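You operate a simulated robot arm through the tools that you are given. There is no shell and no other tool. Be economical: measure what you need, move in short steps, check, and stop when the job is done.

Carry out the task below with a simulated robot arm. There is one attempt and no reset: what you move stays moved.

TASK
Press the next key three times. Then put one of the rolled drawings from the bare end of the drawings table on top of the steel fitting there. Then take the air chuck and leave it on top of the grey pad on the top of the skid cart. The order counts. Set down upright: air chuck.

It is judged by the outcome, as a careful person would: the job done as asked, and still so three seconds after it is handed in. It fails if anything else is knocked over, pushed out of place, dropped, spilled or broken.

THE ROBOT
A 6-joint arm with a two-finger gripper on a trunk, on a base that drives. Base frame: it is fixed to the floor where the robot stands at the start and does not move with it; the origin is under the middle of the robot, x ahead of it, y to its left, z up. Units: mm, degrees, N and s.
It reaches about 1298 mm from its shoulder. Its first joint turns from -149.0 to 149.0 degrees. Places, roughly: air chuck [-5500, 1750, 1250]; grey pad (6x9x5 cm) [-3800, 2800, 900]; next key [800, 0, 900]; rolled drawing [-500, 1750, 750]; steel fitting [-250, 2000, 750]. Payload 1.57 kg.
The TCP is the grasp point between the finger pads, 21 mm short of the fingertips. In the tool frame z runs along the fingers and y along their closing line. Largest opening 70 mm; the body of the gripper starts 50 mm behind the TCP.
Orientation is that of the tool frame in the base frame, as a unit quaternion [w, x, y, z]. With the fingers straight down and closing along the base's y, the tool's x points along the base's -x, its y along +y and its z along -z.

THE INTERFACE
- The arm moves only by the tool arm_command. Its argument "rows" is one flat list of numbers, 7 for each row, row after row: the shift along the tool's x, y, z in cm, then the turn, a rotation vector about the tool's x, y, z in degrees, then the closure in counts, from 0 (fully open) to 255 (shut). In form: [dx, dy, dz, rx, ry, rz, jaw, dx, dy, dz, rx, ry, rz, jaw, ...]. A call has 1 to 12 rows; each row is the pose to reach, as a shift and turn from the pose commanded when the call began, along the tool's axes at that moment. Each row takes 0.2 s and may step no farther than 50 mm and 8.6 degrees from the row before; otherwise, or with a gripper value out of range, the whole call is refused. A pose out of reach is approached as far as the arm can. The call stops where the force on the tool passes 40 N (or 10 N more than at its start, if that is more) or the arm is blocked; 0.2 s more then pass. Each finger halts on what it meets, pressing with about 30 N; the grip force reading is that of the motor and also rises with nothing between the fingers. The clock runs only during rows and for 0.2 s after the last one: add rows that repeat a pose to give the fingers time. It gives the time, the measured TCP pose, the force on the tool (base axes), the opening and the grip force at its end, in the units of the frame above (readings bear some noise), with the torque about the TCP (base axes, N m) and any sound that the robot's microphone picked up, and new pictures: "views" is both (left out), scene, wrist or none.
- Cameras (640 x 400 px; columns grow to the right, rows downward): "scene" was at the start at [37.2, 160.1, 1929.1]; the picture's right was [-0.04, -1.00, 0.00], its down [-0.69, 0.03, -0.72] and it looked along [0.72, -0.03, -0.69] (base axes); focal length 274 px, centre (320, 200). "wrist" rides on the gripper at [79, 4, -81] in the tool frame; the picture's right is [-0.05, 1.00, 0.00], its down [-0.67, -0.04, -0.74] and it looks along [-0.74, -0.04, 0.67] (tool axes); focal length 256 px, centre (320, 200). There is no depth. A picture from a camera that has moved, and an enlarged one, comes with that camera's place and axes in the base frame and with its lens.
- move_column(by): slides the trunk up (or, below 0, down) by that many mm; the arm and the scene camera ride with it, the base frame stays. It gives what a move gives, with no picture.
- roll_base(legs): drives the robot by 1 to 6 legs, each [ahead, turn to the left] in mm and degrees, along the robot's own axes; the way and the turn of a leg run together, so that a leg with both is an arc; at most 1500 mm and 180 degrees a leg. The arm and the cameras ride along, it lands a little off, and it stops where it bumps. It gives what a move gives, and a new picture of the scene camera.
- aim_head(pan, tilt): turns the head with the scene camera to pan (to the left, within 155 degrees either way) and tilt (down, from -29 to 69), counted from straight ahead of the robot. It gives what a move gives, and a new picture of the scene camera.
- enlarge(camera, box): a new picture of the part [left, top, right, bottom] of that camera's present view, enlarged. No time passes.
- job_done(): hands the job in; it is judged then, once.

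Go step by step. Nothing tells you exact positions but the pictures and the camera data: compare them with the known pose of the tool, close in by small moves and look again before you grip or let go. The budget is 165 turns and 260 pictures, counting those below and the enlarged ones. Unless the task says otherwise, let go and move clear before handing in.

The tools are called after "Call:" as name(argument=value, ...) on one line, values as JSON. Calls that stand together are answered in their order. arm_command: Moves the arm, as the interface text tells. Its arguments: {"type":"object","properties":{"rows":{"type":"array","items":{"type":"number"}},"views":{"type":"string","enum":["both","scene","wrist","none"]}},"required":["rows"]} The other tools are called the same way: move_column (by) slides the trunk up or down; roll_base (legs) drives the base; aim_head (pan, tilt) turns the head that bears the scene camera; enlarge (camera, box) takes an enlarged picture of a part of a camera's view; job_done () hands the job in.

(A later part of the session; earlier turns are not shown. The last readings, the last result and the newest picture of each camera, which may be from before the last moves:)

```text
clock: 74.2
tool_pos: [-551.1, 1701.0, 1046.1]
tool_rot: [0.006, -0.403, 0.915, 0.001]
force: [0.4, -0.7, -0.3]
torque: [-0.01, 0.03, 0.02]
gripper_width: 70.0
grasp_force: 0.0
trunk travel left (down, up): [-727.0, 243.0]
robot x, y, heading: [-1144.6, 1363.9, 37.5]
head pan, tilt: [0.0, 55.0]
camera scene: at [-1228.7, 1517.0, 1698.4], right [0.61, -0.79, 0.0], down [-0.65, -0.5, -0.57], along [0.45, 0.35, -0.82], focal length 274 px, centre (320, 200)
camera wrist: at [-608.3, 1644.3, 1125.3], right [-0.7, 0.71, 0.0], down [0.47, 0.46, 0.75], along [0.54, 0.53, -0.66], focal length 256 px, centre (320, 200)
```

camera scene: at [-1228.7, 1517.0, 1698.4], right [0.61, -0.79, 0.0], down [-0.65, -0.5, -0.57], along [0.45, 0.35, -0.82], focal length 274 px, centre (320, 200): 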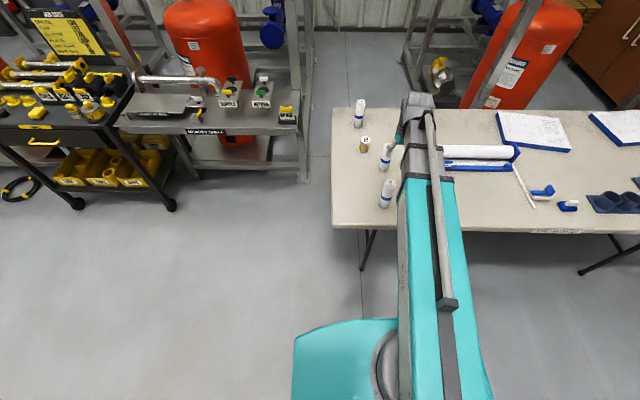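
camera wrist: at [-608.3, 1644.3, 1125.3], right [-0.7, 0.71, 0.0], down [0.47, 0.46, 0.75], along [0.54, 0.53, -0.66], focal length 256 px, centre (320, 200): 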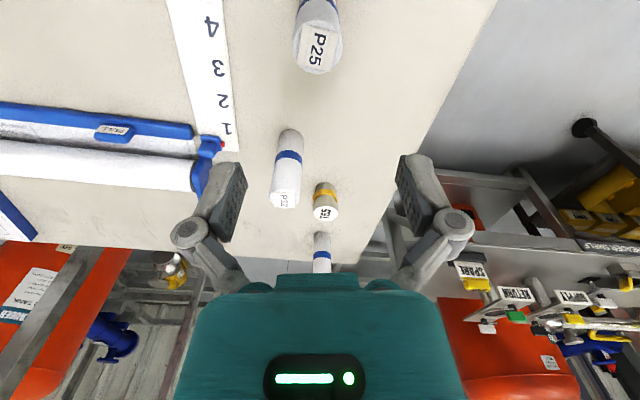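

The roll top is about z 905 at (-553, 1698), with the TCP aligned over it. Lower further and check.

Call:
move_column(by=-100)

Call:
arm_command(rows=[0, 0, 0, 0, 0, 0, 0], views="both")

Call:
enlarge(camera="scene", box=[300, 60, 500, 185])

```text
clock: 75.5
tool_pos: [-550.6, 1700.4, 945.4]
tool_rot: [0.005, -0.404, 0.915, 0.002]
force: [-0.7, -0.7, 0.0]
torque: [0.02, -0.01, 0.0]
gripper_width: 70.1
grasp_force: 0.0
trunk travel left (down, up): [-627.0, 343.0]
robot x, y, heading: [-1143.9, 1365.9, 37.6]
head pan, tilt: [0.0, 55.0]
```

```text
clock: 75.9
tool_pos: [-549.8, 1699.9, 945.1]
tool_rot: [0.006, -0.403, 0.915, 0.001]
force: [-0.1, 0.5, 0.3]
torque: [-0.02, 0.01, -0.03]
gripper_width: 70.2
grasp_force: 0.1
trunk travel left (down, up): [-627.0, 343.0]
robot x, y, heading: [-1142.6, 1364.1, 37.5]
head pan, tilt: [0.0, 55.0]
camera scene: at [-1228.7, 1517.0, 1598.4], right [0.61, -0.79, 0.0], down [-0.65, -0.5, -0.57], along [0.45, 0.35, -0.82], focal length 274 px, centre (320, 200)
camera wrist: at [-608.3, 1644.3, 1025.3], right [-0.7, 0.71, 0.0], down [0.47, 0.46, 0.75], along [0.54, 0.53, -0.66], focal length 256 px, centre (320, 200)
```

scene: 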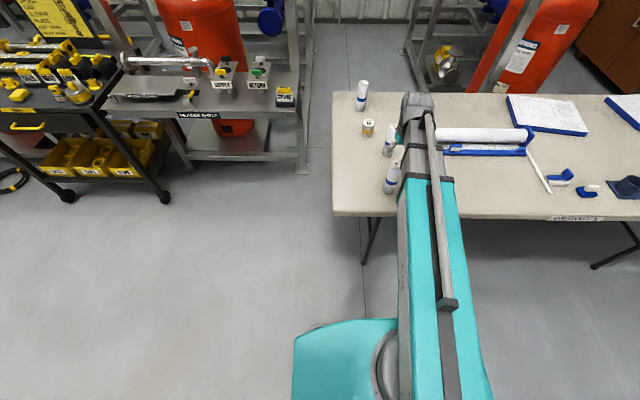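
wrist: 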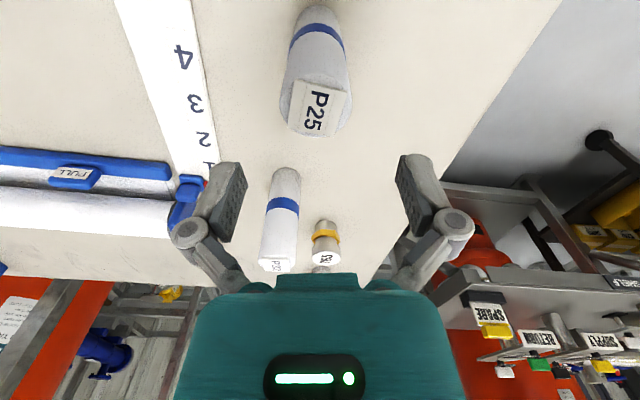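

```text
3.20 times, centred on (400, 122) of scene
camera zoom: at [-1228.7, 1517.0, 1598.4], right [0.61, -0.79, 0.0], down [-0.65, -0.5, -0.57], along [0.45, 0.35, -0.82], focal length 878 px, centre (64, 448)
```

zoom: 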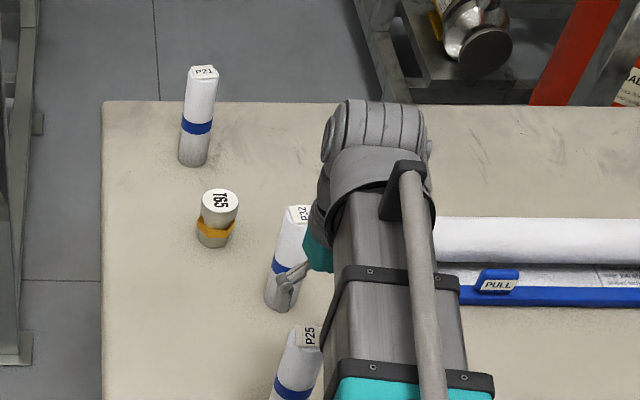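

A better estimate: roll top about z 850 at (-538, 1709), and fitting top about z 797 at (-321, 1938). I'll shift 15 mm and lower to just above the roll.

Call:
arm_command(rows=[-1.5, -0.3, 0, 0, 0, 0, 0, -1.5, -0.3, 0, 0, 0, 0, 0], views="none")

Call:
move_column(by=-55)

Call:
arm_command(rows=[0, 0, 0, 0, 0, 0, 0], views="wrist")

```text
clock: 76.5
tool_pos: [-538.7, 1709.5, 945.8]
tool_rot: [0.005, -0.403, 0.915, 0.001]
force: [0.2, -0.5, 0.6]
torque: [0.03, 0.01, 0.01]
gripper_width: 70.1
grasp_force: 0.0
trunk travel left (down, up): [-627.0, 343.0]
robot x, y, heading: [-1146.4, 1366.1, 37.7]
head pan, tilt: [0.0, 55.0]
```

```text
clock: 77.5
tool_pos: [-538.4, 1709.6, 890.7]
tool_rot: [0.005, -0.404, 0.915, 0.001]
force: [0.8, -0.5, -0.9]
torque: [0.01, -0.02, 0.0]
gripper_width: 69.9
grasp_force: 0.1
trunk travel left (down, up): [-572.0, 398.0]
robot x, y, heading: [-1145.8, 1359.6, 37.4]
head pan, tilt: [0.0, 55.0]
```

```text
clock: 77.9
tool_pos: [-538.8, 1709.2, 890.4]
tool_rot: [0.006, -0.403, 0.915, 0.001]
force: [0.3, 0.0, 0.9]
torque: [0.01, 0.01, 0.04]
gripper_width: 70.2
grasp_force: 0.1
trunk travel left (down, up): [-572.0, 398.0]
robot x, y, heading: [-1145.0, 1365.7, 37.7]
head pan, tilt: [0.0, 55.0]
camera wrist: at [-596.3, 1653.0, 970.3], right [-0.7, 0.71, 0.0], down [0.47, 0.46, 0.75], along [0.54, 0.53, -0.66], focal length 256 px, centre (320, 200)
```

wrist: 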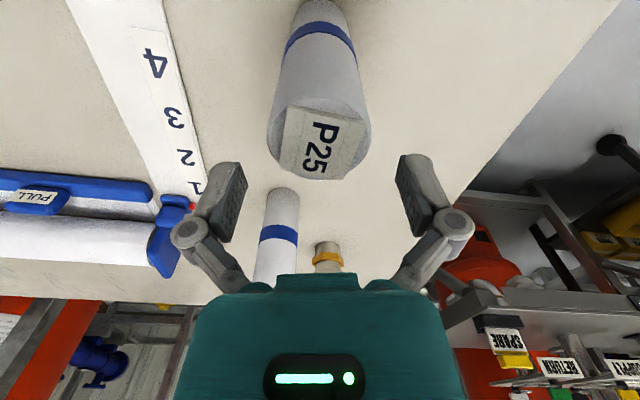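

Refined by size and parallax: roll top at (-548, 1700, 878). I'll shift back 13 mm and lower 40 mm before gripping.

Call:
arm_command(rows=[1.2, 0, 0, 0, 0, 0, 0, 1.2, 0, 0, 0, 0, 0, 0], views="none")

Call:
move_column(by=-20)

Call:
arm_command(rows=[0, 0, 0, 0, 0, 0, 0], views="wrist")

```text
clock: 78.5
tool_pos: [-548.2, 1699.6, 891.5]
tool_rot: [0.005, -0.404, 0.915, 0.001]
force: [0.1, 0.4, -1.1]
torque: [0.0, -0.04, 0.03]
gripper_width: 69.9
grasp_force: 0.0
trunk travel left (down, up): [-572.0, 398.0]
robot x, y, heading: [-1147.0, 1361.1, 37.7]
head pan, tilt: [0.0, 55.0]
```

```text
clock: 79.1
tool_pos: [-545.6, 1699.0, 871.1]
tool_rot: [0.005, -0.403, 0.915, 0.001]
force: [0.7, -0.7, -0.3]
torque: [0.01, 0.0, 0.03]
gripper_width: 70.0
grasp_force: 0.2
trunk travel left (down, up): [-552.0, 418.0]
robot x, y, heading: [-1148.1, 1361.8, 37.8]
head pan, tilt: [0.0, 55.0]
```

```text
clock: 79.5
tool_pos: [-547.3, 1701.2, 870.2]
tool_rot: [0.004, -0.404, 0.915, 0.002]
force: [-0.1, -0.1, -0.3]
torque: [0.04, -0.01, 0.0]
gripper_width: 70.1
grasp_force: 0.0
trunk travel left (down, up): [-552.0, 418.0]
robot x, y, heading: [-1145.6, 1362.7, 37.4]
head pan, tilt: [0.0, 55.0]
camera wrist: at [-604.8, 1643.8, 950.3], right [-0.7, 0.71, 0.0], down [0.47, 0.46, 0.75], along [0.54, 0.53, -0.66], focal length 256 px, centre (320, 200)
```

wrist: 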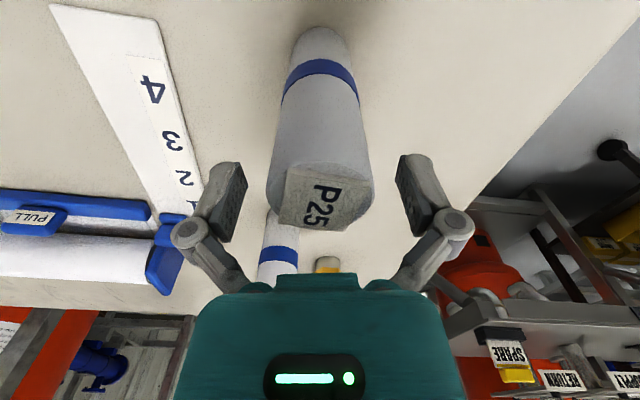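

The roll top is centred at the TCP. Lower 28 mm more and close.

Call:
move_column(by=-28)

Call:
arm_command(rows=[0, 0, 0, 0, 0, 0, 100, 0, 0, 0, 0, 0, 0, 200, 0, 0, 0, 0, 0, 0, 255, 0, 0, 0, 0, 0, 0, 255, 0, 0, 0, 0, 0, 0, 255], views="wrist")

```text
clock: 80.3
tool_pos: [-547.3, 1699.9, 842.9]
tool_rot: [0.006, -0.403, 0.915, 0.002]
force: [0.5, -0.3, -0.8]
torque: [0.0, -0.03, -0.02]
gripper_width: 69.9
grasp_force: 0.2
trunk travel left (down, up): [-524.0, 446.0]
robot x, y, heading: [-1147.8, 1365.8, 37.8]
head pan, tilt: [0.0, 55.0]
```

```text
clock: 81.5
tool_pos: [-548.7, 1699.7, 844.0]
tool_rot: [0.005, -0.404, 0.915, 0.001]
force: [-0.3, 1.2, 8.6]
torque: [0.0, -0.02, 0.01]
gripper_width: 50.8
grasp_force: 30.0
trunk travel left (down, up): [-524.0, 446.0]
robot x, y, heading: [-1145.7, 1362.5, 37.5]
head pan, tilt: [0.0, 55.0]
camera wrist: at [-605.1, 1643.7, 922.6], right [-0.7, 0.71, 0.0], down [0.47, 0.46, 0.75], along [0.54, 0.53, -0.66], focal length 256 px, centre (320, 200)
```

wrist: 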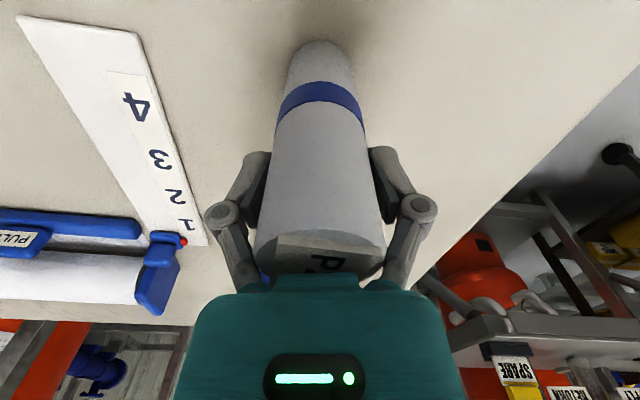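

Gripped, width 51 mm. The table is at z ≈ 747, so lift 175 mm to clear the other rolls.

Call:
move_column(by=175)

Call:
arm_command(rows=[0, 0, 0, 0, 0, 0, 255], views="both")

```text
clock: 83.4
tool_pos: [-546.1, 1699.5, 1017.6]
tool_rot: [0.005, -0.403, 0.915, 0.001]
force: [-0.2, 0.4, -1.4]
torque: [-0.01, -0.05, -0.01]
gripper_width: 50.5
grasp_force: 30.1
trunk travel left (down, up): [-699.0, 271.0]
robot x, y, heading: [-1144.3, 1364.7, 37.6]
head pan, tilt: [0.0, 55.0]
```

```text
clock: 83.8
tool_pos: [-548.8, 1700.0, 1018.0]
tool_rot: [0.005, -0.404, 0.915, 0.002]
force: [0.1, -0.1, -0.4]
torque: [0.0, 0.0, 0.03]
gripper_width: 50.5
grasp_force: 30.2
trunk travel left (down, up): [-699.0, 271.0]
robot x, y, heading: [-1144.0, 1358.9, 37.6]
head pan, tilt: [0.0, 55.0]
camera scene: at [-1228.6, 1517.1, 1670.4], right [0.61, -0.79, 0.0], down [-0.65, -0.5, -0.57], along [0.45, 0.35, -0.82], focal length 274 px, centre (320, 200)
camera wrist: at [-604.7, 1643.8, 1097.2], right [-0.7, 0.71, 0.0], down [0.47, 0.46, 0.75], along [0.54, 0.53, -0.66], focal length 256 px, centre (320, 200)
```

scene: 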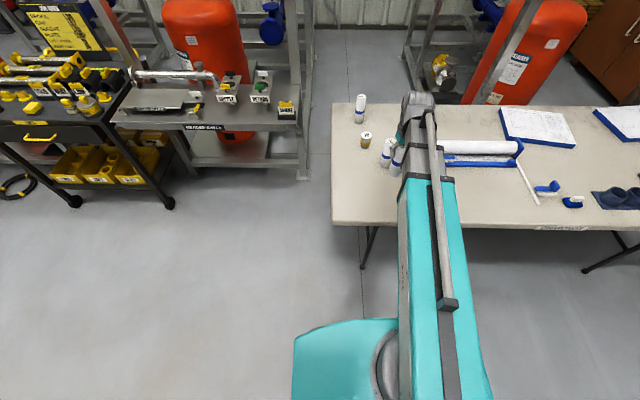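
wrist: 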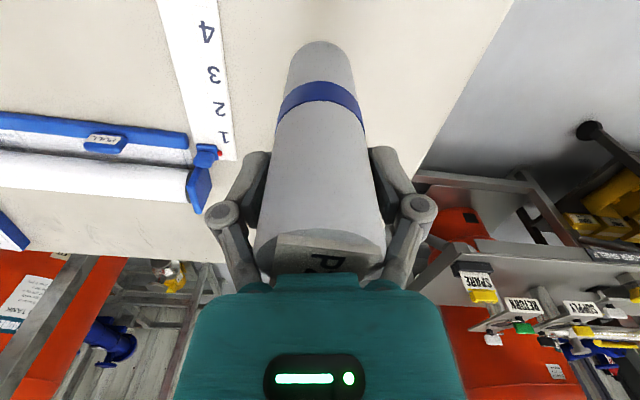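

Clear of everything. Move most of the way toward the fitting (forward about 330 mm), then look.

Call:
arm_command(rows=[-4.5, 0, 0, 0, 0, 0, 255, -9, 0, 0, 0, 0, 0, 255, -13.5, 0, 0, 0, 0, 0, 255, -18, -0.4, 0, 0, 0, 0, 255, -22.5, -0.7, 0, 0, 0, 0, 255, -26, -0.8, 0, 0, 0, 0, 255, -26, -0.8, 0, 0, 0, 0, 255], views="both")

Call:
enlarge(camera="scene", box=[300, 60, 460, 160])

```text
clock: 85.4
tool_pos: [-366.3, 1887.1, 1016.5]
tool_rot: [0.006, -0.404, 0.915, 0.001]
force: [-0.1, 0.0, -1.6]
torque: [0.02, 0.0, 0.0]
gripper_width: 50.6
grasp_force: 30.7
trunk travel left (down, up): [-699.0, 271.0]
robot x, y, heading: [-1143.2, 1364.1, 37.4]
head pan, tilt: [0.0, 55.0]
camera scene: at [-1228.5, 1517.2, 1670.4], right [0.61, -0.79, 0.0], down [-0.65, -0.5, -0.57], along [0.45, 0.35, -0.82], focal length 274 px, centre (320, 200)
camera wrist: at [-423.0, 1831.4, 1097.1], right [-0.7, 0.71, 0.0], down [0.47, 0.46, 0.75], along [0.54, 0.53, -0.66], focal length 256 px, centre (320, 200)
```

scene: 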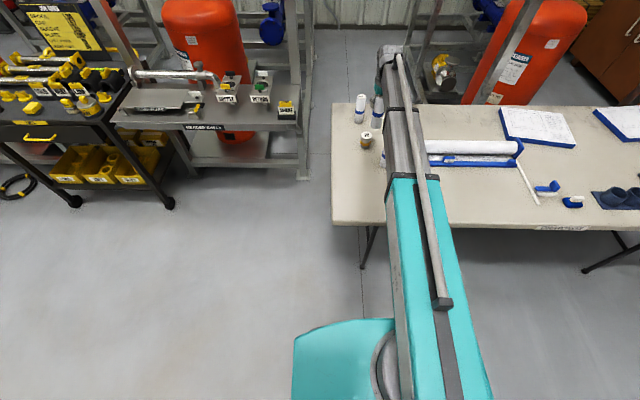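
wrist: 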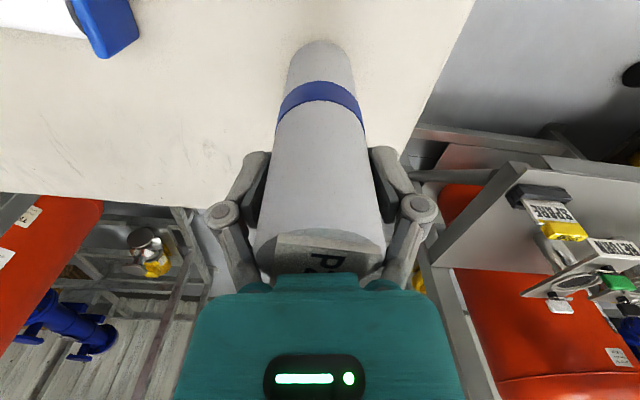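

```text
4.00 times, centred on (380, 110) of scene
camera zoom: at [-1228.5, 1517.2, 1670.4], right [0.61, -0.79, 0.0], down [-0.65, -0.5, -0.57], along [0.45, 0.35, -0.82], focal length 1098 px, centre (80, 560)
```

zoom: 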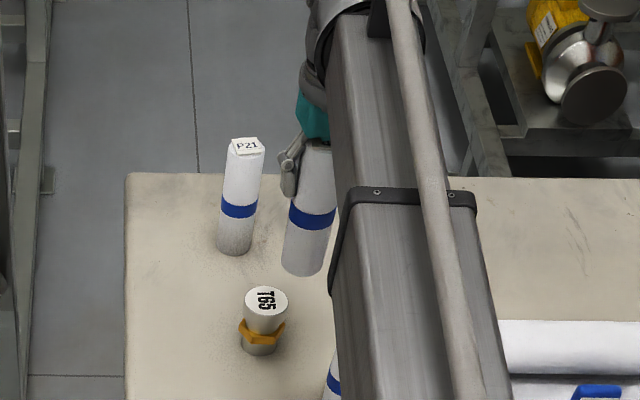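

The scene camera sees both the roll's bottom and the fitting. I'll move over (-322, 1941) and lower 70 mm to compare.

Call:
arm_command(rows=[-3.5, 0.2, 0, 0, 0, 0, 255, -7, 0.4, 0, 0, 0, 0, 255, -7, 0.4, 0, 0, 0, 0, 255], views="none")

Call:
move_column(by=-65)

Call:
enlarge(camera="scene", box=[300, 60, 460, 160])

Call:
enlarge(camera="wrist", box=[160, 0, 480, 200])

```text
clock: 86.2
tool_pos: [-324.2, 1943.0, 1018.6]
tool_rot: [0.005, -0.403, 0.915, 0.001]
force: [0.2, 0.3, -1.3]
torque: [0.01, 0.01, 0.01]
gripper_width: 50.3
grasp_force: 29.6
trunk travel left (down, up): [-699.0, 271.0]
robot x, y, heading: [-1142.2, 1364.1, 37.4]
head pan, tilt: [0.0, 55.0]
```

```text
clock: 87.3
tool_pos: [-322.4, 1943.0, 953.2]
tool_rot: [0.005, -0.404, 0.915, 0.002]
force: [0.1, -0.6, -1.0]
torque: [-0.03, 0.0, -0.01]
gripper_width: 50.2
grasp_force: 29.8
trunk travel left (down, up): [-634.0, 336.0]
robot x, y, heading: [-1146.5, 1364.0, 37.5]
head pan, tilt: [0.0, 55.0]
```

```text
4.00 times, centred on (380, 110) of scene
camera zoom: at [-1228.5, 1517.1, 1605.4], right [0.61, -0.79, 0.0], down [-0.65, -0.5, -0.57], along [0.45, 0.35, -0.82], focal length 1098 px, centre (80, 560)
```

zoom: 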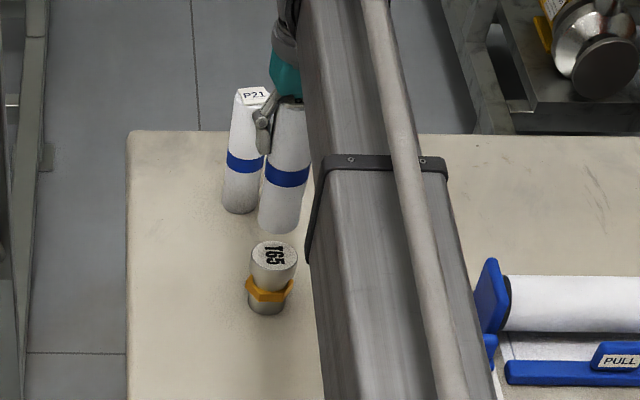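

```text
2.00 times, centred on (320, 100) of wrist
camera zoom: at [-380.0, 1886.6, 1032.1], right [-0.7, 0.71, 0.0], down [0.47, 0.46, 0.75], along [0.54, 0.53, -0.66], focal length 512 px, centre (320, 400)
```

zoom: 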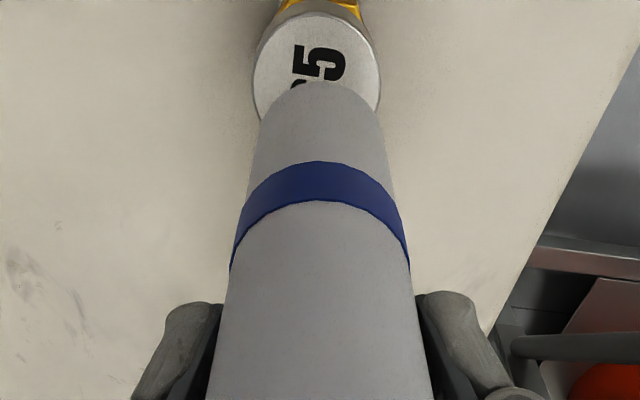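

Laterally aligned; the fitting seems about 5 mm nearer than the TCP. I'll shift 4 mm back, lower 35 mm and recheck.

Call:
arm_command(rows=[0.4, 0, 0, 0, 0, 0, 255, 0.4, 0, 0, 0, 0, 0, 255], views="none")

Call:
move_column(by=-35)

Call:
enlarge(camera="scene", box=[320, 60, 420, 122])

Call:
enlarge(camera="wrist", box=[160, 0, 480, 200])

```text
clock: 87.9
tool_pos: [-326.0, 1939.1, 952.7]
tool_rot: [0.005, -0.403, 0.915, 0.001]
force: [-0.3, -0.1, -1.6]
torque: [0.0, 0.0, 0.0]
gripper_width: 50.1
grasp_force: 29.9
trunk travel left (down, up): [-634.0, 336.0]
robot x, y, heading: [-1147.5, 1361.1, 37.5]
head pan, tilt: [0.0, 55.0]
```

```text
clock: 88.7
tool_pos: [-325.8, 1940.0, 916.1]
tool_rot: [0.005, -0.403, 0.915, 0.002]
force: [0.9, 0.3, -1.5]
torque: [-0.03, 0.02, 0.06]
gripper_width: 50.2
grasp_force: 29.6
trunk travel left (down, up): [-599.0, 371.0]
robot x, y, heading: [-1144.1, 1363.6, 37.8]
head pan, tilt: [0.0, 55.0]
```

```text
6.40 times, centred on (370, 91) of scene
camera zoom: at [-1228.6, 1517.1, 1570.4], right [0.61, -0.79, 0.0], down [-0.65, -0.5, -0.57], along [0.45, 0.35, -0.82], focal length 1756 px, centre (0, 898)
```

zoom: 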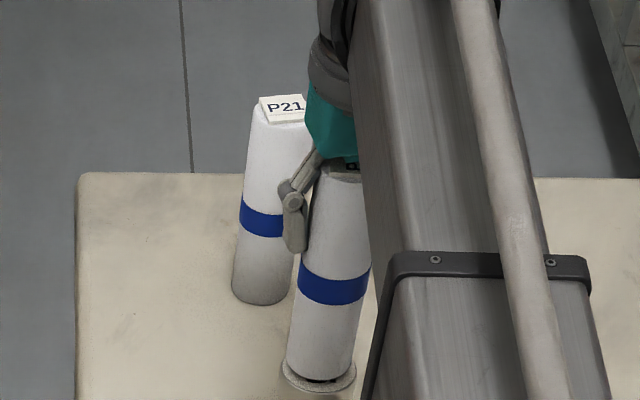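

```text
2.00 times, centred on (320, 100) of wrist
camera zoom: at [-382.5, 1883.6, 997.1], right [-0.7, 0.71, 0.0], down [0.47, 0.46, 0.75], along [0.54, 0.53, -0.66], focal length 512 px, centre (320, 400)
```

zoom: 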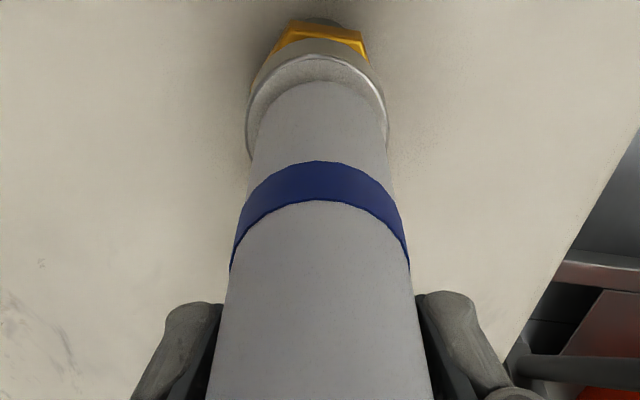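

Nearly on it; a small gap remains. I'll check the bottom contact area before lowering further.

Call:
enlarge(camera="scene", box=[340, 90, 404, 130])

Call:
move_column(by=-6)

Call:
enlarge(camera="scene", box=[340, 90, 404, 130])

```text
10.00 times, centred on (372, 110) of scene
camera zoom: at [-1228.6, 1517.1, 1570.4], right [0.61, -0.79, 0.0], down [-0.65, -0.5, -0.57], along [0.45, 0.35, -0.82], focal length 2744 px, centre (-200, 1100)
```

zoom: 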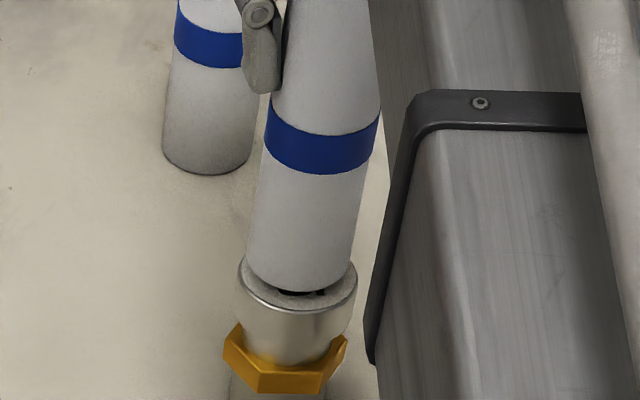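

```text
clock: 89.2
tool_pos: [-326.1, 1939.6, 911.8]
tool_rot: [0.005, -0.403, 0.915, 0.002]
force: [0.8, -0.5, 2.9]
torque: [0.01, 0.0, -0.02]
gripper_width: 50.2
grasp_force: 29.7
trunk travel left (down, up): [-593.0, 377.0]
robot x, y, heading: [-1146.9, 1364.0, 37.3]
head pan, tilt: [0.0, 55.0]
```

```text
10.00 times, centred on (372, 110) of scene
camera zoom: at [-1228.9, 1516.9, 1564.4], right [0.61, -0.79, 0.0], down [-0.65, -0.5, -0.57], along [0.46, 0.35, -0.82], focal length 2744 px, centre (-200, 1100)
```

zoom: 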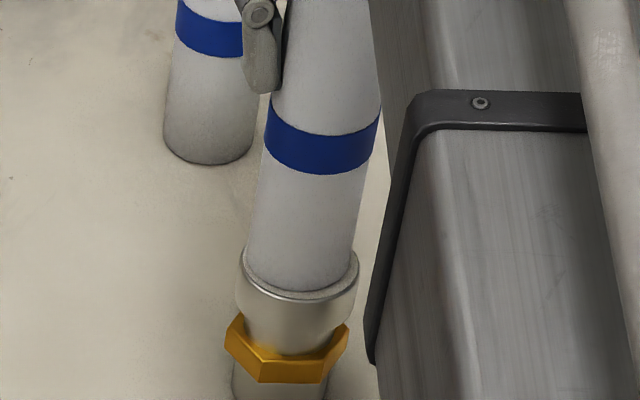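

Contact: force is up about 4 N, and the roll sits within the fitting's rim. Release gently and rise.

Call:
arm_command(rows=[0, 0, 0, 0, 0, 0, 90, 0, 0, 0, 0, 0, 0, 60, 0, 0, 0, 0, 0, 0, 30, 0, 0, 0, 0, 0, 0, 0, 0, 0, 0, 0, 0, 0, 0], views="scene")

Call:
enlarge(camera="scene", box=[340, 80, 420, 130])

```text
clock: 90.4
tool_pos: [-324.7, 1939.5, 911.3]
tool_rot: [0.005, -0.404, 0.915, 0.001]
force: [0.3, -0.7, -0.5]
torque: [-0.04, 0.01, 0.0]
gripper_width: 70.0
grasp_force: 0.0
trunk travel left (down, up): [-593.0, 377.0]
robot x, y, heading: [-1146.1, 1364.8, 37.5]
head pan, tilt: [0.0, 55.0]
camera scene: at [-1228.6, 1517.1, 1564.4], right [0.61, -0.79, 0.0], down [-0.65, -0.5, -0.57], along [0.45, 0.35, -0.82], focal length 274 px, centre (320, 200)
```

scene: 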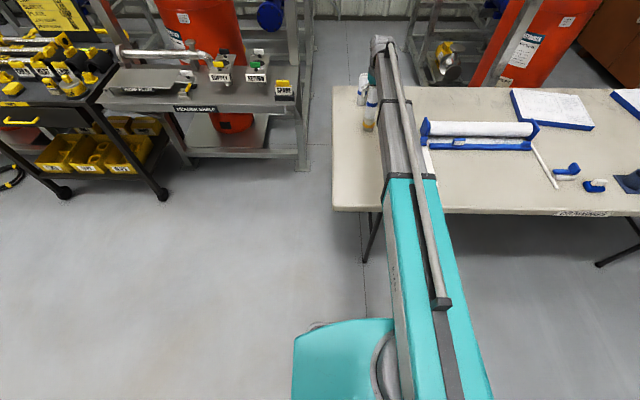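

```text
8.00 times, centred on (380, 105) of scene
camera zoom: at [-1228.6, 1517.1, 1564.4], right [0.61, -0.79, 0.0], down [-0.65, -0.5, -0.57], along [0.45, 0.35, -0.82], focal length 2195 px, centre (-160, 960)
```

zoom: 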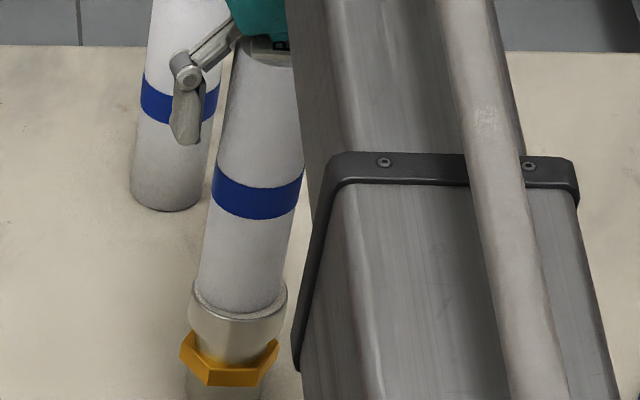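

It stands on its own. Raise the trunk straight up.

Call:
move_column(by=374)

Call:
arm_command(rows=[4, 0, 0, 0, 0, 0, 0, 8, 0, 0, 0, 0, 0, 0, 12, 0, 0, 0, 0, 0, 0, 16, 0, 0, 0, 0, 0, 0, 20, 0, 0, 0, 0, 0, 0], views="wrist")

```text
clock: 94.0
tool_pos: [-325.1, 1939.8, 1284.7]
tool_rot: [0.006, -0.404, 0.915, 0.001]
force: [-0.2, -0.7, 1.0]
torque: [-0.01, 0.0, 0.02]
gripper_width: 69.9
grasp_force: 0.1
trunk travel left (down, up): [-967.0, 3.0]
robot x, y, heading: [-1143.7, 1362.4, 37.2]
head pan, tilt: [0.0, 55.0]
```

```text
clock: 95.2
tool_pos: [-462.4, 1791.2, 1285.4]
tool_rot: [0.005, -0.403, 0.915, 0.002]
force: [-1.0, 0.2, -0.5]
torque: [0.0, -0.01, -0.01]
gripper_width: 69.8
grasp_force: 0.2
trunk travel left (down, up): [-967.0, 3.0]
robot x, y, heading: [-1143.0, 1367.7, 37.2]
head pan, tilt: [0.0, 55.0]
camera wrist: at [-519.9, 1735.0, 1365.7], right [-0.7, 0.71, 0.0], down [0.47, 0.46, 0.75], along [0.54, 0.53, -0.66], focal length 256 px, centre (320, 200)
```

wrist: 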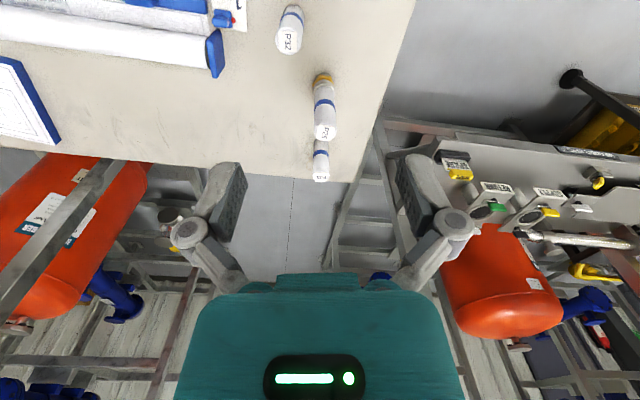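

The roll is standing on the fitting. Now look west toward the air chuck and the skid cart.

Call:
aim_head(pan=125, tilt=20)

Call:
enlarge(camera="scene", box=[160, 50, 480, 250])

```text
clock: 97.3
tool_pos: [-460.7, 1793.4, 1286.1]
tool_rot: [0.006, -0.403, 0.915, 0.001]
force: [0.5, -0.9, 0.1]
torque: [-0.02, -0.01, 0.02]
gripper_width: 69.9
grasp_force: 0.2
trunk travel left (down, up): [-967.0, 3.0]
robot x, y, heading: [-1145.0, 1364.6, 37.7]
head pan, tilt: [125.0, 20.0]
camera scene: at [-1374.6, 1501.2, 1990.5], right [0.3, 0.95, 0.0], down [0.33, -0.1, -0.94], along [-0.9, 0.28, -0.34], focal length 274 px, centre (320, 200)
```

scene: 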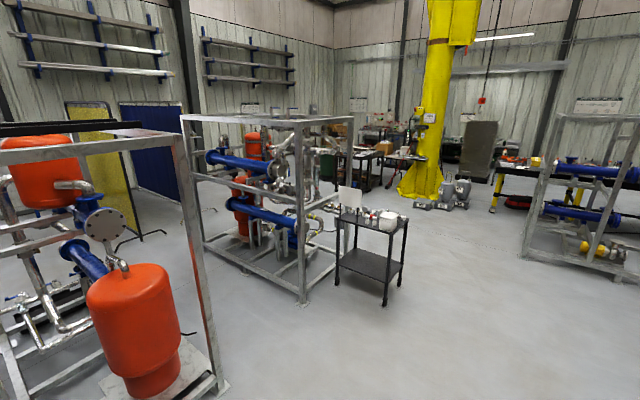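

```text
2.00 times, centred on (320, 150) of scene
camera zoom: at [-1374.6, 1501.2, 1990.5], right [0.3, 0.95, 0.0], down [0.33, -0.1, -0.94], along [-0.9, 0.28, -0.34], focal length 549 px, centre (320, 300)
```

zoom: 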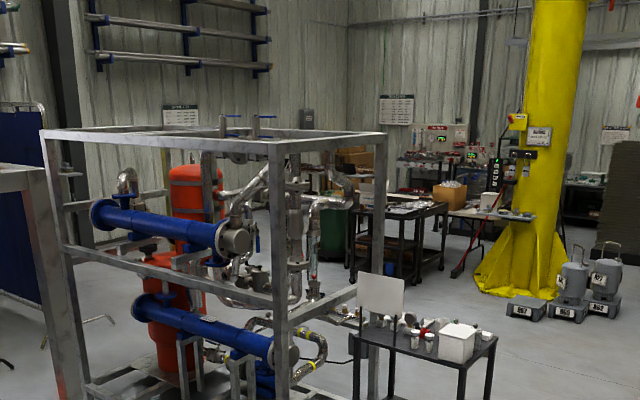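

Call:
enlarge(camera="scene", box=[180, 90, 340, 190])

Call:
enlarge(camera="scene", box=[320, 190, 420, 252])

Call:
enlarge(camera="scene", box=[330, 90, 490, 190])

```text
4.00 times, centred on (260, 140) of scene
camera zoom: at [-1374.6, 1501.2, 1990.5], right [0.3, 0.95, 0.0], down [0.33, -0.1, -0.94], along [-0.9, 0.28, -0.34], focal length 1098 px, centre (560, 440)
```

zoom: 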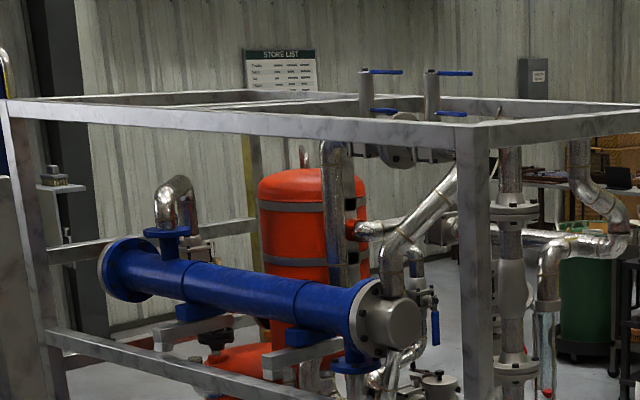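

```text
6.40 times, centred on (370, 221) of scene
camera zoom: at [-1374.6, 1501.2, 1990.5], right [0.3, 0.95, 0.0], down [0.33, -0.1, -0.94], along [-0.9, 0.28, -0.34], focal length 1756 px, centre (0, 66)
```

zoom: 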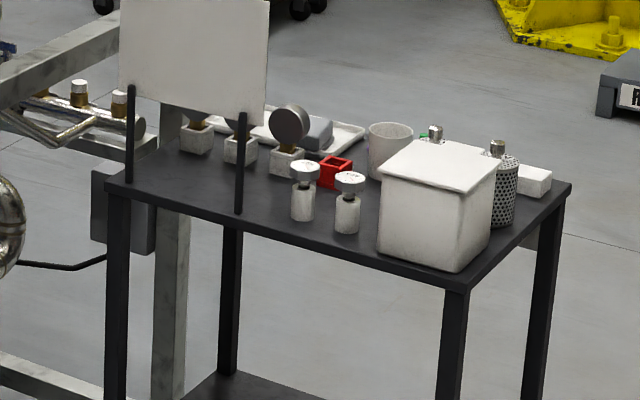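

```text
4.00 times, centred on (410, 140) of scene
camera zoom: at [-1374.6, 1501.2, 1990.5], right [0.3, 0.95, 0.0], down [0.33, -0.1, -0.94], along [-0.9, 0.28, -0.34], focal length 1098 px, centre (-40, 440)
```

zoom: 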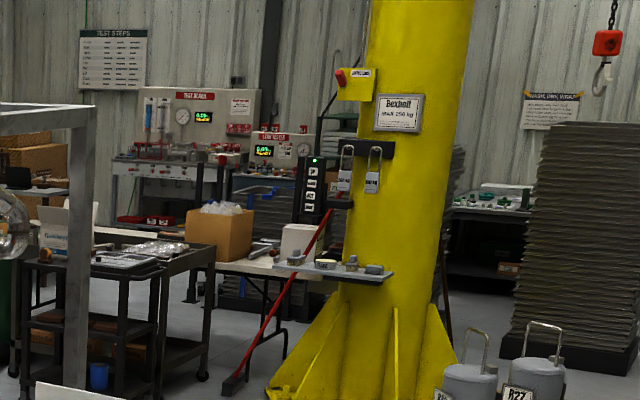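

The small black stand at about (-3600, 2750) is the skid cart. The chuck isn't visible from here, so I'll drive nearer for another view.

Call:
roll_base(legs=[[0, 111], [1450, 0]])

Call:
aim_head(pan=35, tilt=15)

```text
clock: 113.0
tool_pos: [-2970.9, 2683.3, 1285.9]
tool_rot: [-0.003, 0.978, -0.208, -0.004]
force: [-0.1, 0.0, 0.3]
torque: [-0.02, 0.01, -0.01]
gripper_width: 70.0
grasp_force: 0.1
trunk travel left (down, up): [-967.0, 3.0]
robot x, y, heading: [-2346.3, 2167.4, 146.1]
head pan, tilt: [125.0, 20.0]
camera scene: at [-2406.8, 1910.8, 1990.5], right [-1.0, -0.02, 0.0], down [-0.01, 0.34, -0.94], along [0.02, -0.94, -0.34], focal length 274 px, centre (320, 200)
```

scene: 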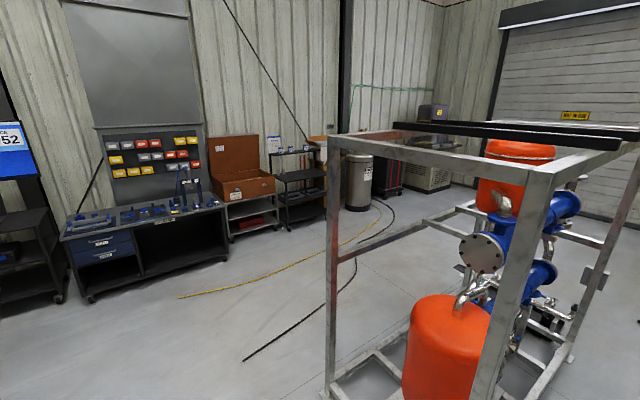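

```text
clock: 114.6
tool_pos: [-2969.9, 2682.7, 1285.8]
tool_rot: [-0.002, 0.978, -0.208, -0.005]
force: [1.0, 0.8, -0.2]
torque: [-0.03, -0.04, 0.02]
gripper_width: 70.0
grasp_force: 0.0
trunk travel left (down, up): [-967.0, 3.0]
robot x, y, heading: [-2349.3, 2167.9, 146.4]
head pan, tilt: [35.0, 15.0]
camera scene: at [-2502.0, 2001.8, 1998.6], right [-0.02, 1.0, 0.0], down [0.26, 0.01, -0.97], along [-0.97, -0.02, -0.26], focal length 274 px, centre (320, 200)
```

scene: 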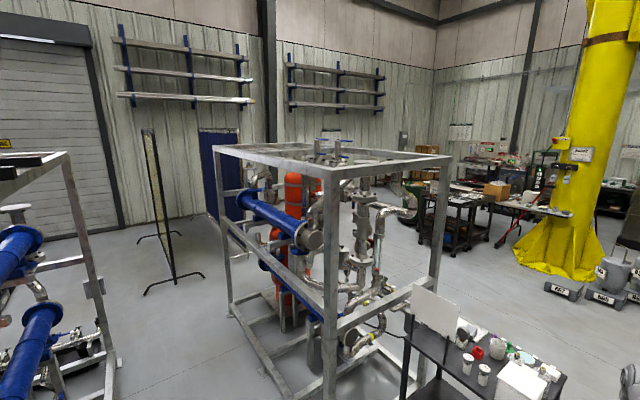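

Call:
enlarge(camera="scene", box=[200, 130, 360, 230])

Call:
enlarge(camera="scene", box=[340, 130, 500, 230])

Call:
enlarge(camera="scene", box=[400, 280, 592, 400])

```text
4.00 times, centred on (280, 180) of scene
camera zoom: at [-2502.0, 2001.8, 1998.6], right [-0.02, 1.0, 0.0], down [0.26, 0.01, -0.97], along [-0.97, -0.02, -0.26], focal length 1098 px, centre (480, 280)
```

zoom: 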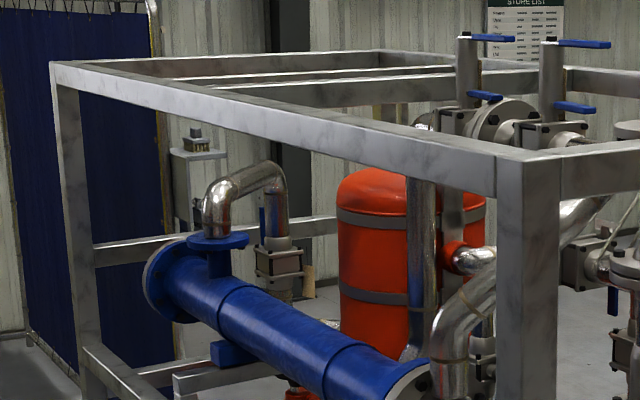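

```text
4.00 times, centred on (420, 180) of scene
camera zoom: at [-2502.0, 2001.8, 1998.6], right [-0.02, 1.0, 0.0], down [0.26, 0.01, -0.97], along [-0.97, -0.02, -0.26], focal length 1098 px, centre (-80, 280)
```

zoom: 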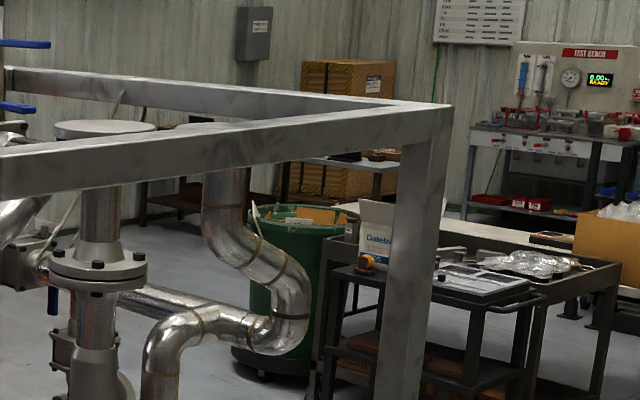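

```text
3.33 times, centred on (496, 340) of scene
camera zoom: at [-2502.0, 2001.8, 1998.6], right [-0.02, 1.0, 0.0], down [0.26, 0.01, -0.97], along [-0.97, -0.02, -0.26], focal length 915 px, centre (-267, -267)
```

zoom: 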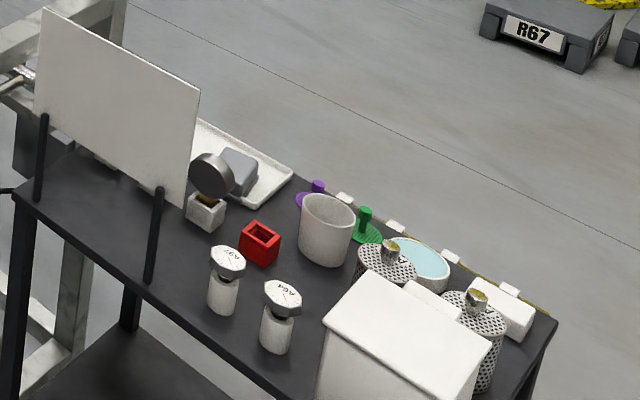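

The skid's far corner is near (-5333, 1695), so the chuck should be on its back side, hidden from here. I'll drive round by the north over open floor.

Call:
roll_base(legs=[[0, -29], [1440, 0]])

Call:
aim_head(pan=70, tilt=20)

```text
clock: 125.6
tool_pos: [-3333.7, 4221.2, 1285.0]
tool_rot: [-0.003, 0.898, -0.44, -0.004]
force: [0.5, -0.3, -0.5]
torque: [0.01, 0.02, 0.0]
gripper_width: 70.2
grasp_force: 0.1
trunk travel left (down, up): [-967.0, 3.0]
robot x, y, heading: [-3029.7, 3475.4, 117.7]
head pan, tilt: [35.0, 15.0]
camera scene: at [-3243.5, 3400.3, 1998.6], right [0.46, 0.89, 0.0], down [0.23, -0.12, -0.97], along [-0.86, 0.44, -0.26], focal length 274 px, centre (320, 200)
```

scene: 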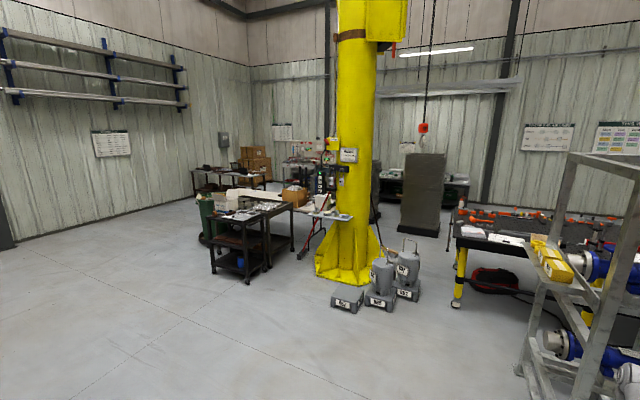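

```text
clock: 126.6
tool_pos: [-3334.0, 4221.0, 1285.7]
tool_rot: [-0.003, 0.898, -0.439, -0.004]
force: [0.5, 0.5, -0.4]
torque: [-0.02, -0.02, -0.01]
gripper_width: 70.0
grasp_force: 0.0
trunk travel left (down, up): [-967.0, 3.0]
robot x, y, heading: [-3025.7, 3474.4, 117.7]
head pan, tilt: [70.0, 20.0]
camera scene: at [-3252.7, 3344.8, 1990.5], right [-0.13, 0.99, 0.0], down [0.34, 0.05, -0.94], along [-0.93, -0.13, -0.34], focal length 274 px, centre (320, 200)
```

scene: 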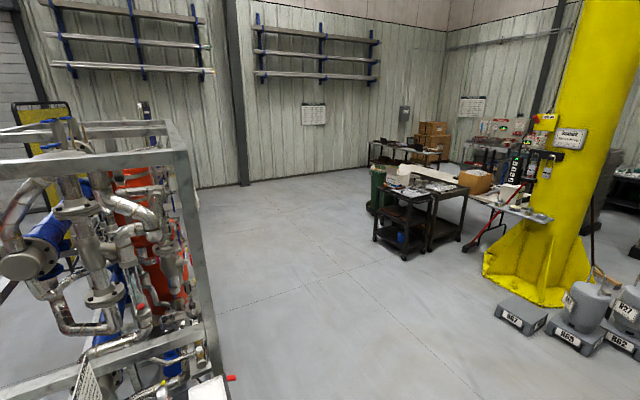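

Call:
enlarge(camera="scene", box=[100, 110, 260, 210])

Call:
aim_head(pan=95, tilt=40)

```text
4.00 times, centred on (180, 160) of scene
camera zoom: at [-3252.7, 3344.8, 1990.5], right [-0.13, 0.99, 0.0], down [0.34, 0.05, -0.94], along [-0.93, -0.13, -0.34], focal length 1098 px, centre (880, 360)
```

zoom: 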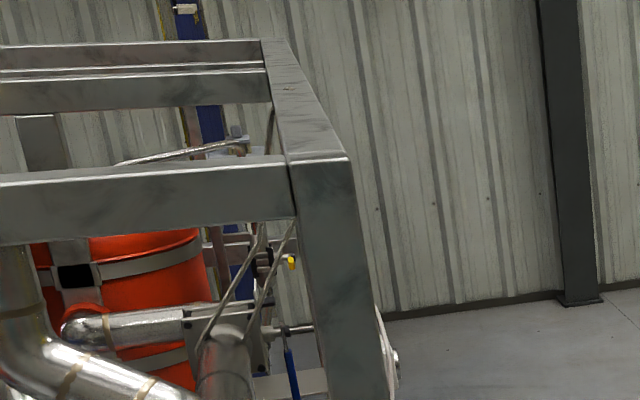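

```text
clock: 127.5
tool_pos: [-3333.3, 4220.6, 1286.5]
tool_rot: [-0.003, 0.898, -0.44, -0.005]
force: [-0.4, -0.3, 0.1]
torque: [0.0, 0.01, -0.02]
gripper_width: 70.1
grasp_force: 0.0
trunk travel left (down, up): [-967.0, 3.0]
robot x, y, heading: [-3028.0, 3475.4, 117.8]
head pan, tilt: [95.0, 40.0]
camera scene: at [-3231.9, 3311.4, 1959.2], right [-0.54, 0.84, 0.0], down [0.54, 0.35, -0.77], along [-0.64, -0.41, -0.64], focal length 274 px, centre (320, 200)
```

scene: 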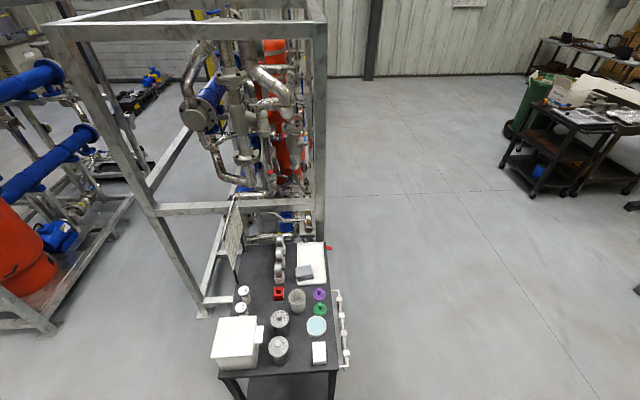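

The cart's grey pad shows at the corner of the white tray. I'll continue west to see the skid's back side.

Call:
roll_base(legs=[[0, 62], [1500, 0], [500, 0]])

Call:
aim_head(pan=90, tilt=25)

```text
clock: 143.6
tool_pos: [-5794.2, 3593.7, 1284.8]
tool_rot: [0.0, 0.997, 0.082, -0.004]
force: [-1.0, -0.3, -0.4]
torque: [-0.04, -0.03, -0.03]
gripper_width: 70.1
grasp_force: 0.0
trunk travel left (down, up): [-967.0, 3.0]
robot x, y, heading: [-4991.2, 3498.6, 178.5]
head pan, tilt: [95.0, 40.0]
camera scene: at [-4948.6, 3247.0, 1959.2], right [-1.0, -0.07, 0.0], down [-0.04, 0.64, -0.77], along [0.05, -0.76, -0.64], focal length 274 px, centre (320, 200)
```

scene: 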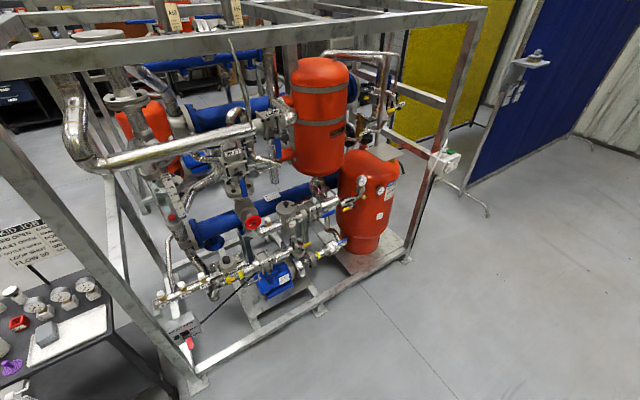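

```text
clock: 144.3
tool_pos: [-5793.1, 3592.9, 1285.2]
tool_rot: [0.0, 0.997, 0.081, -0.005]
force: [-0.1, 0.1, 0.4]
torque: [0.01, -0.02, 0.01]
gripper_width: 70.2
grasp_force: 0.1
trunk travel left (down, up): [-967.0, 3.0]
robot x, y, heading: [-4993.0, 3503.8, 178.7]
head pan, tilt: [90.0, 25.0]
camera scene: at [-4954.1, 3239.7, 1982.4], right [-1.0, 0.02, 0.0], down [0.01, 0.42, -0.91], along [-0.02, -0.91, -0.42], focal length 274 px, centre (320, 200)
```

scene: 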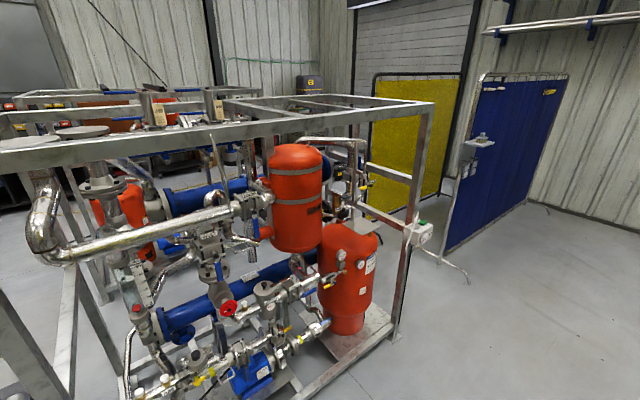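

A device on the skid's far corner post matches the air chuck's spot. Zoom in.

Call:
enlarge(camera="scene", box=[388, 200, 468, 250])

Call:
enlarge(camera="scene", box=[330, 130, 410, 180])

Call:
enlarge(camera="scene", box=[440, 120, 520, 170])

```text
8.00 times, centred on (428, 225) of scene
camera zoom: at [-4954.1, 3239.7, 1982.4], right [-1.0, 0.02, 0.0], down [0.01, 0.42, -0.91], along [-0.02, -0.91, -0.42], focal length 2195 px, centre (-544, 0)
```

zoom: 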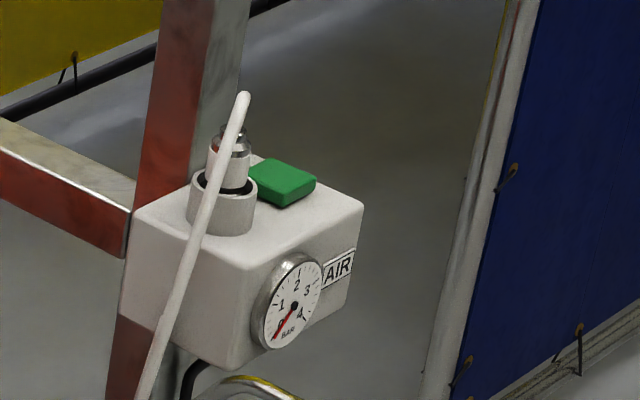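

```text
8.00 times, centred on (370, 155) of scene
camera zoom: at [-4954.1, 3239.7, 1982.4], right [-1.0, 0.02, 0.0], down [0.01, 0.42, -0.91], along [-0.02, -0.91, -0.42], focal length 2195 px, centre (-80, 560)
```

zoom: 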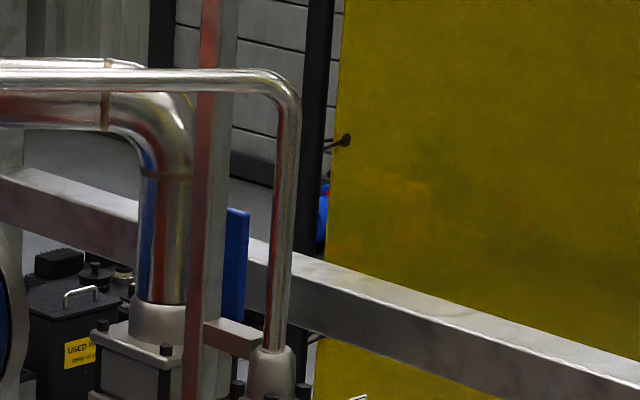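

```text
8.00 times, centred on (480, 145) of scene
camera zoom: at [-4954.1, 3239.7, 1982.4], right [-1.0, 0.02, 0.0], down [0.01, 0.42, -0.91], along [-0.02, -0.91, -0.42], focal length 2195 px, centre (-960, 640)
```

zoom: 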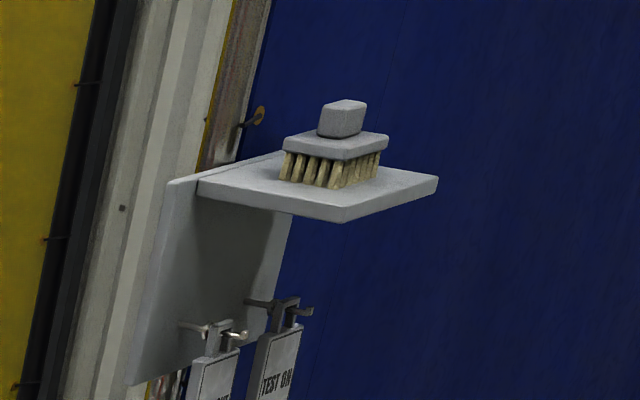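

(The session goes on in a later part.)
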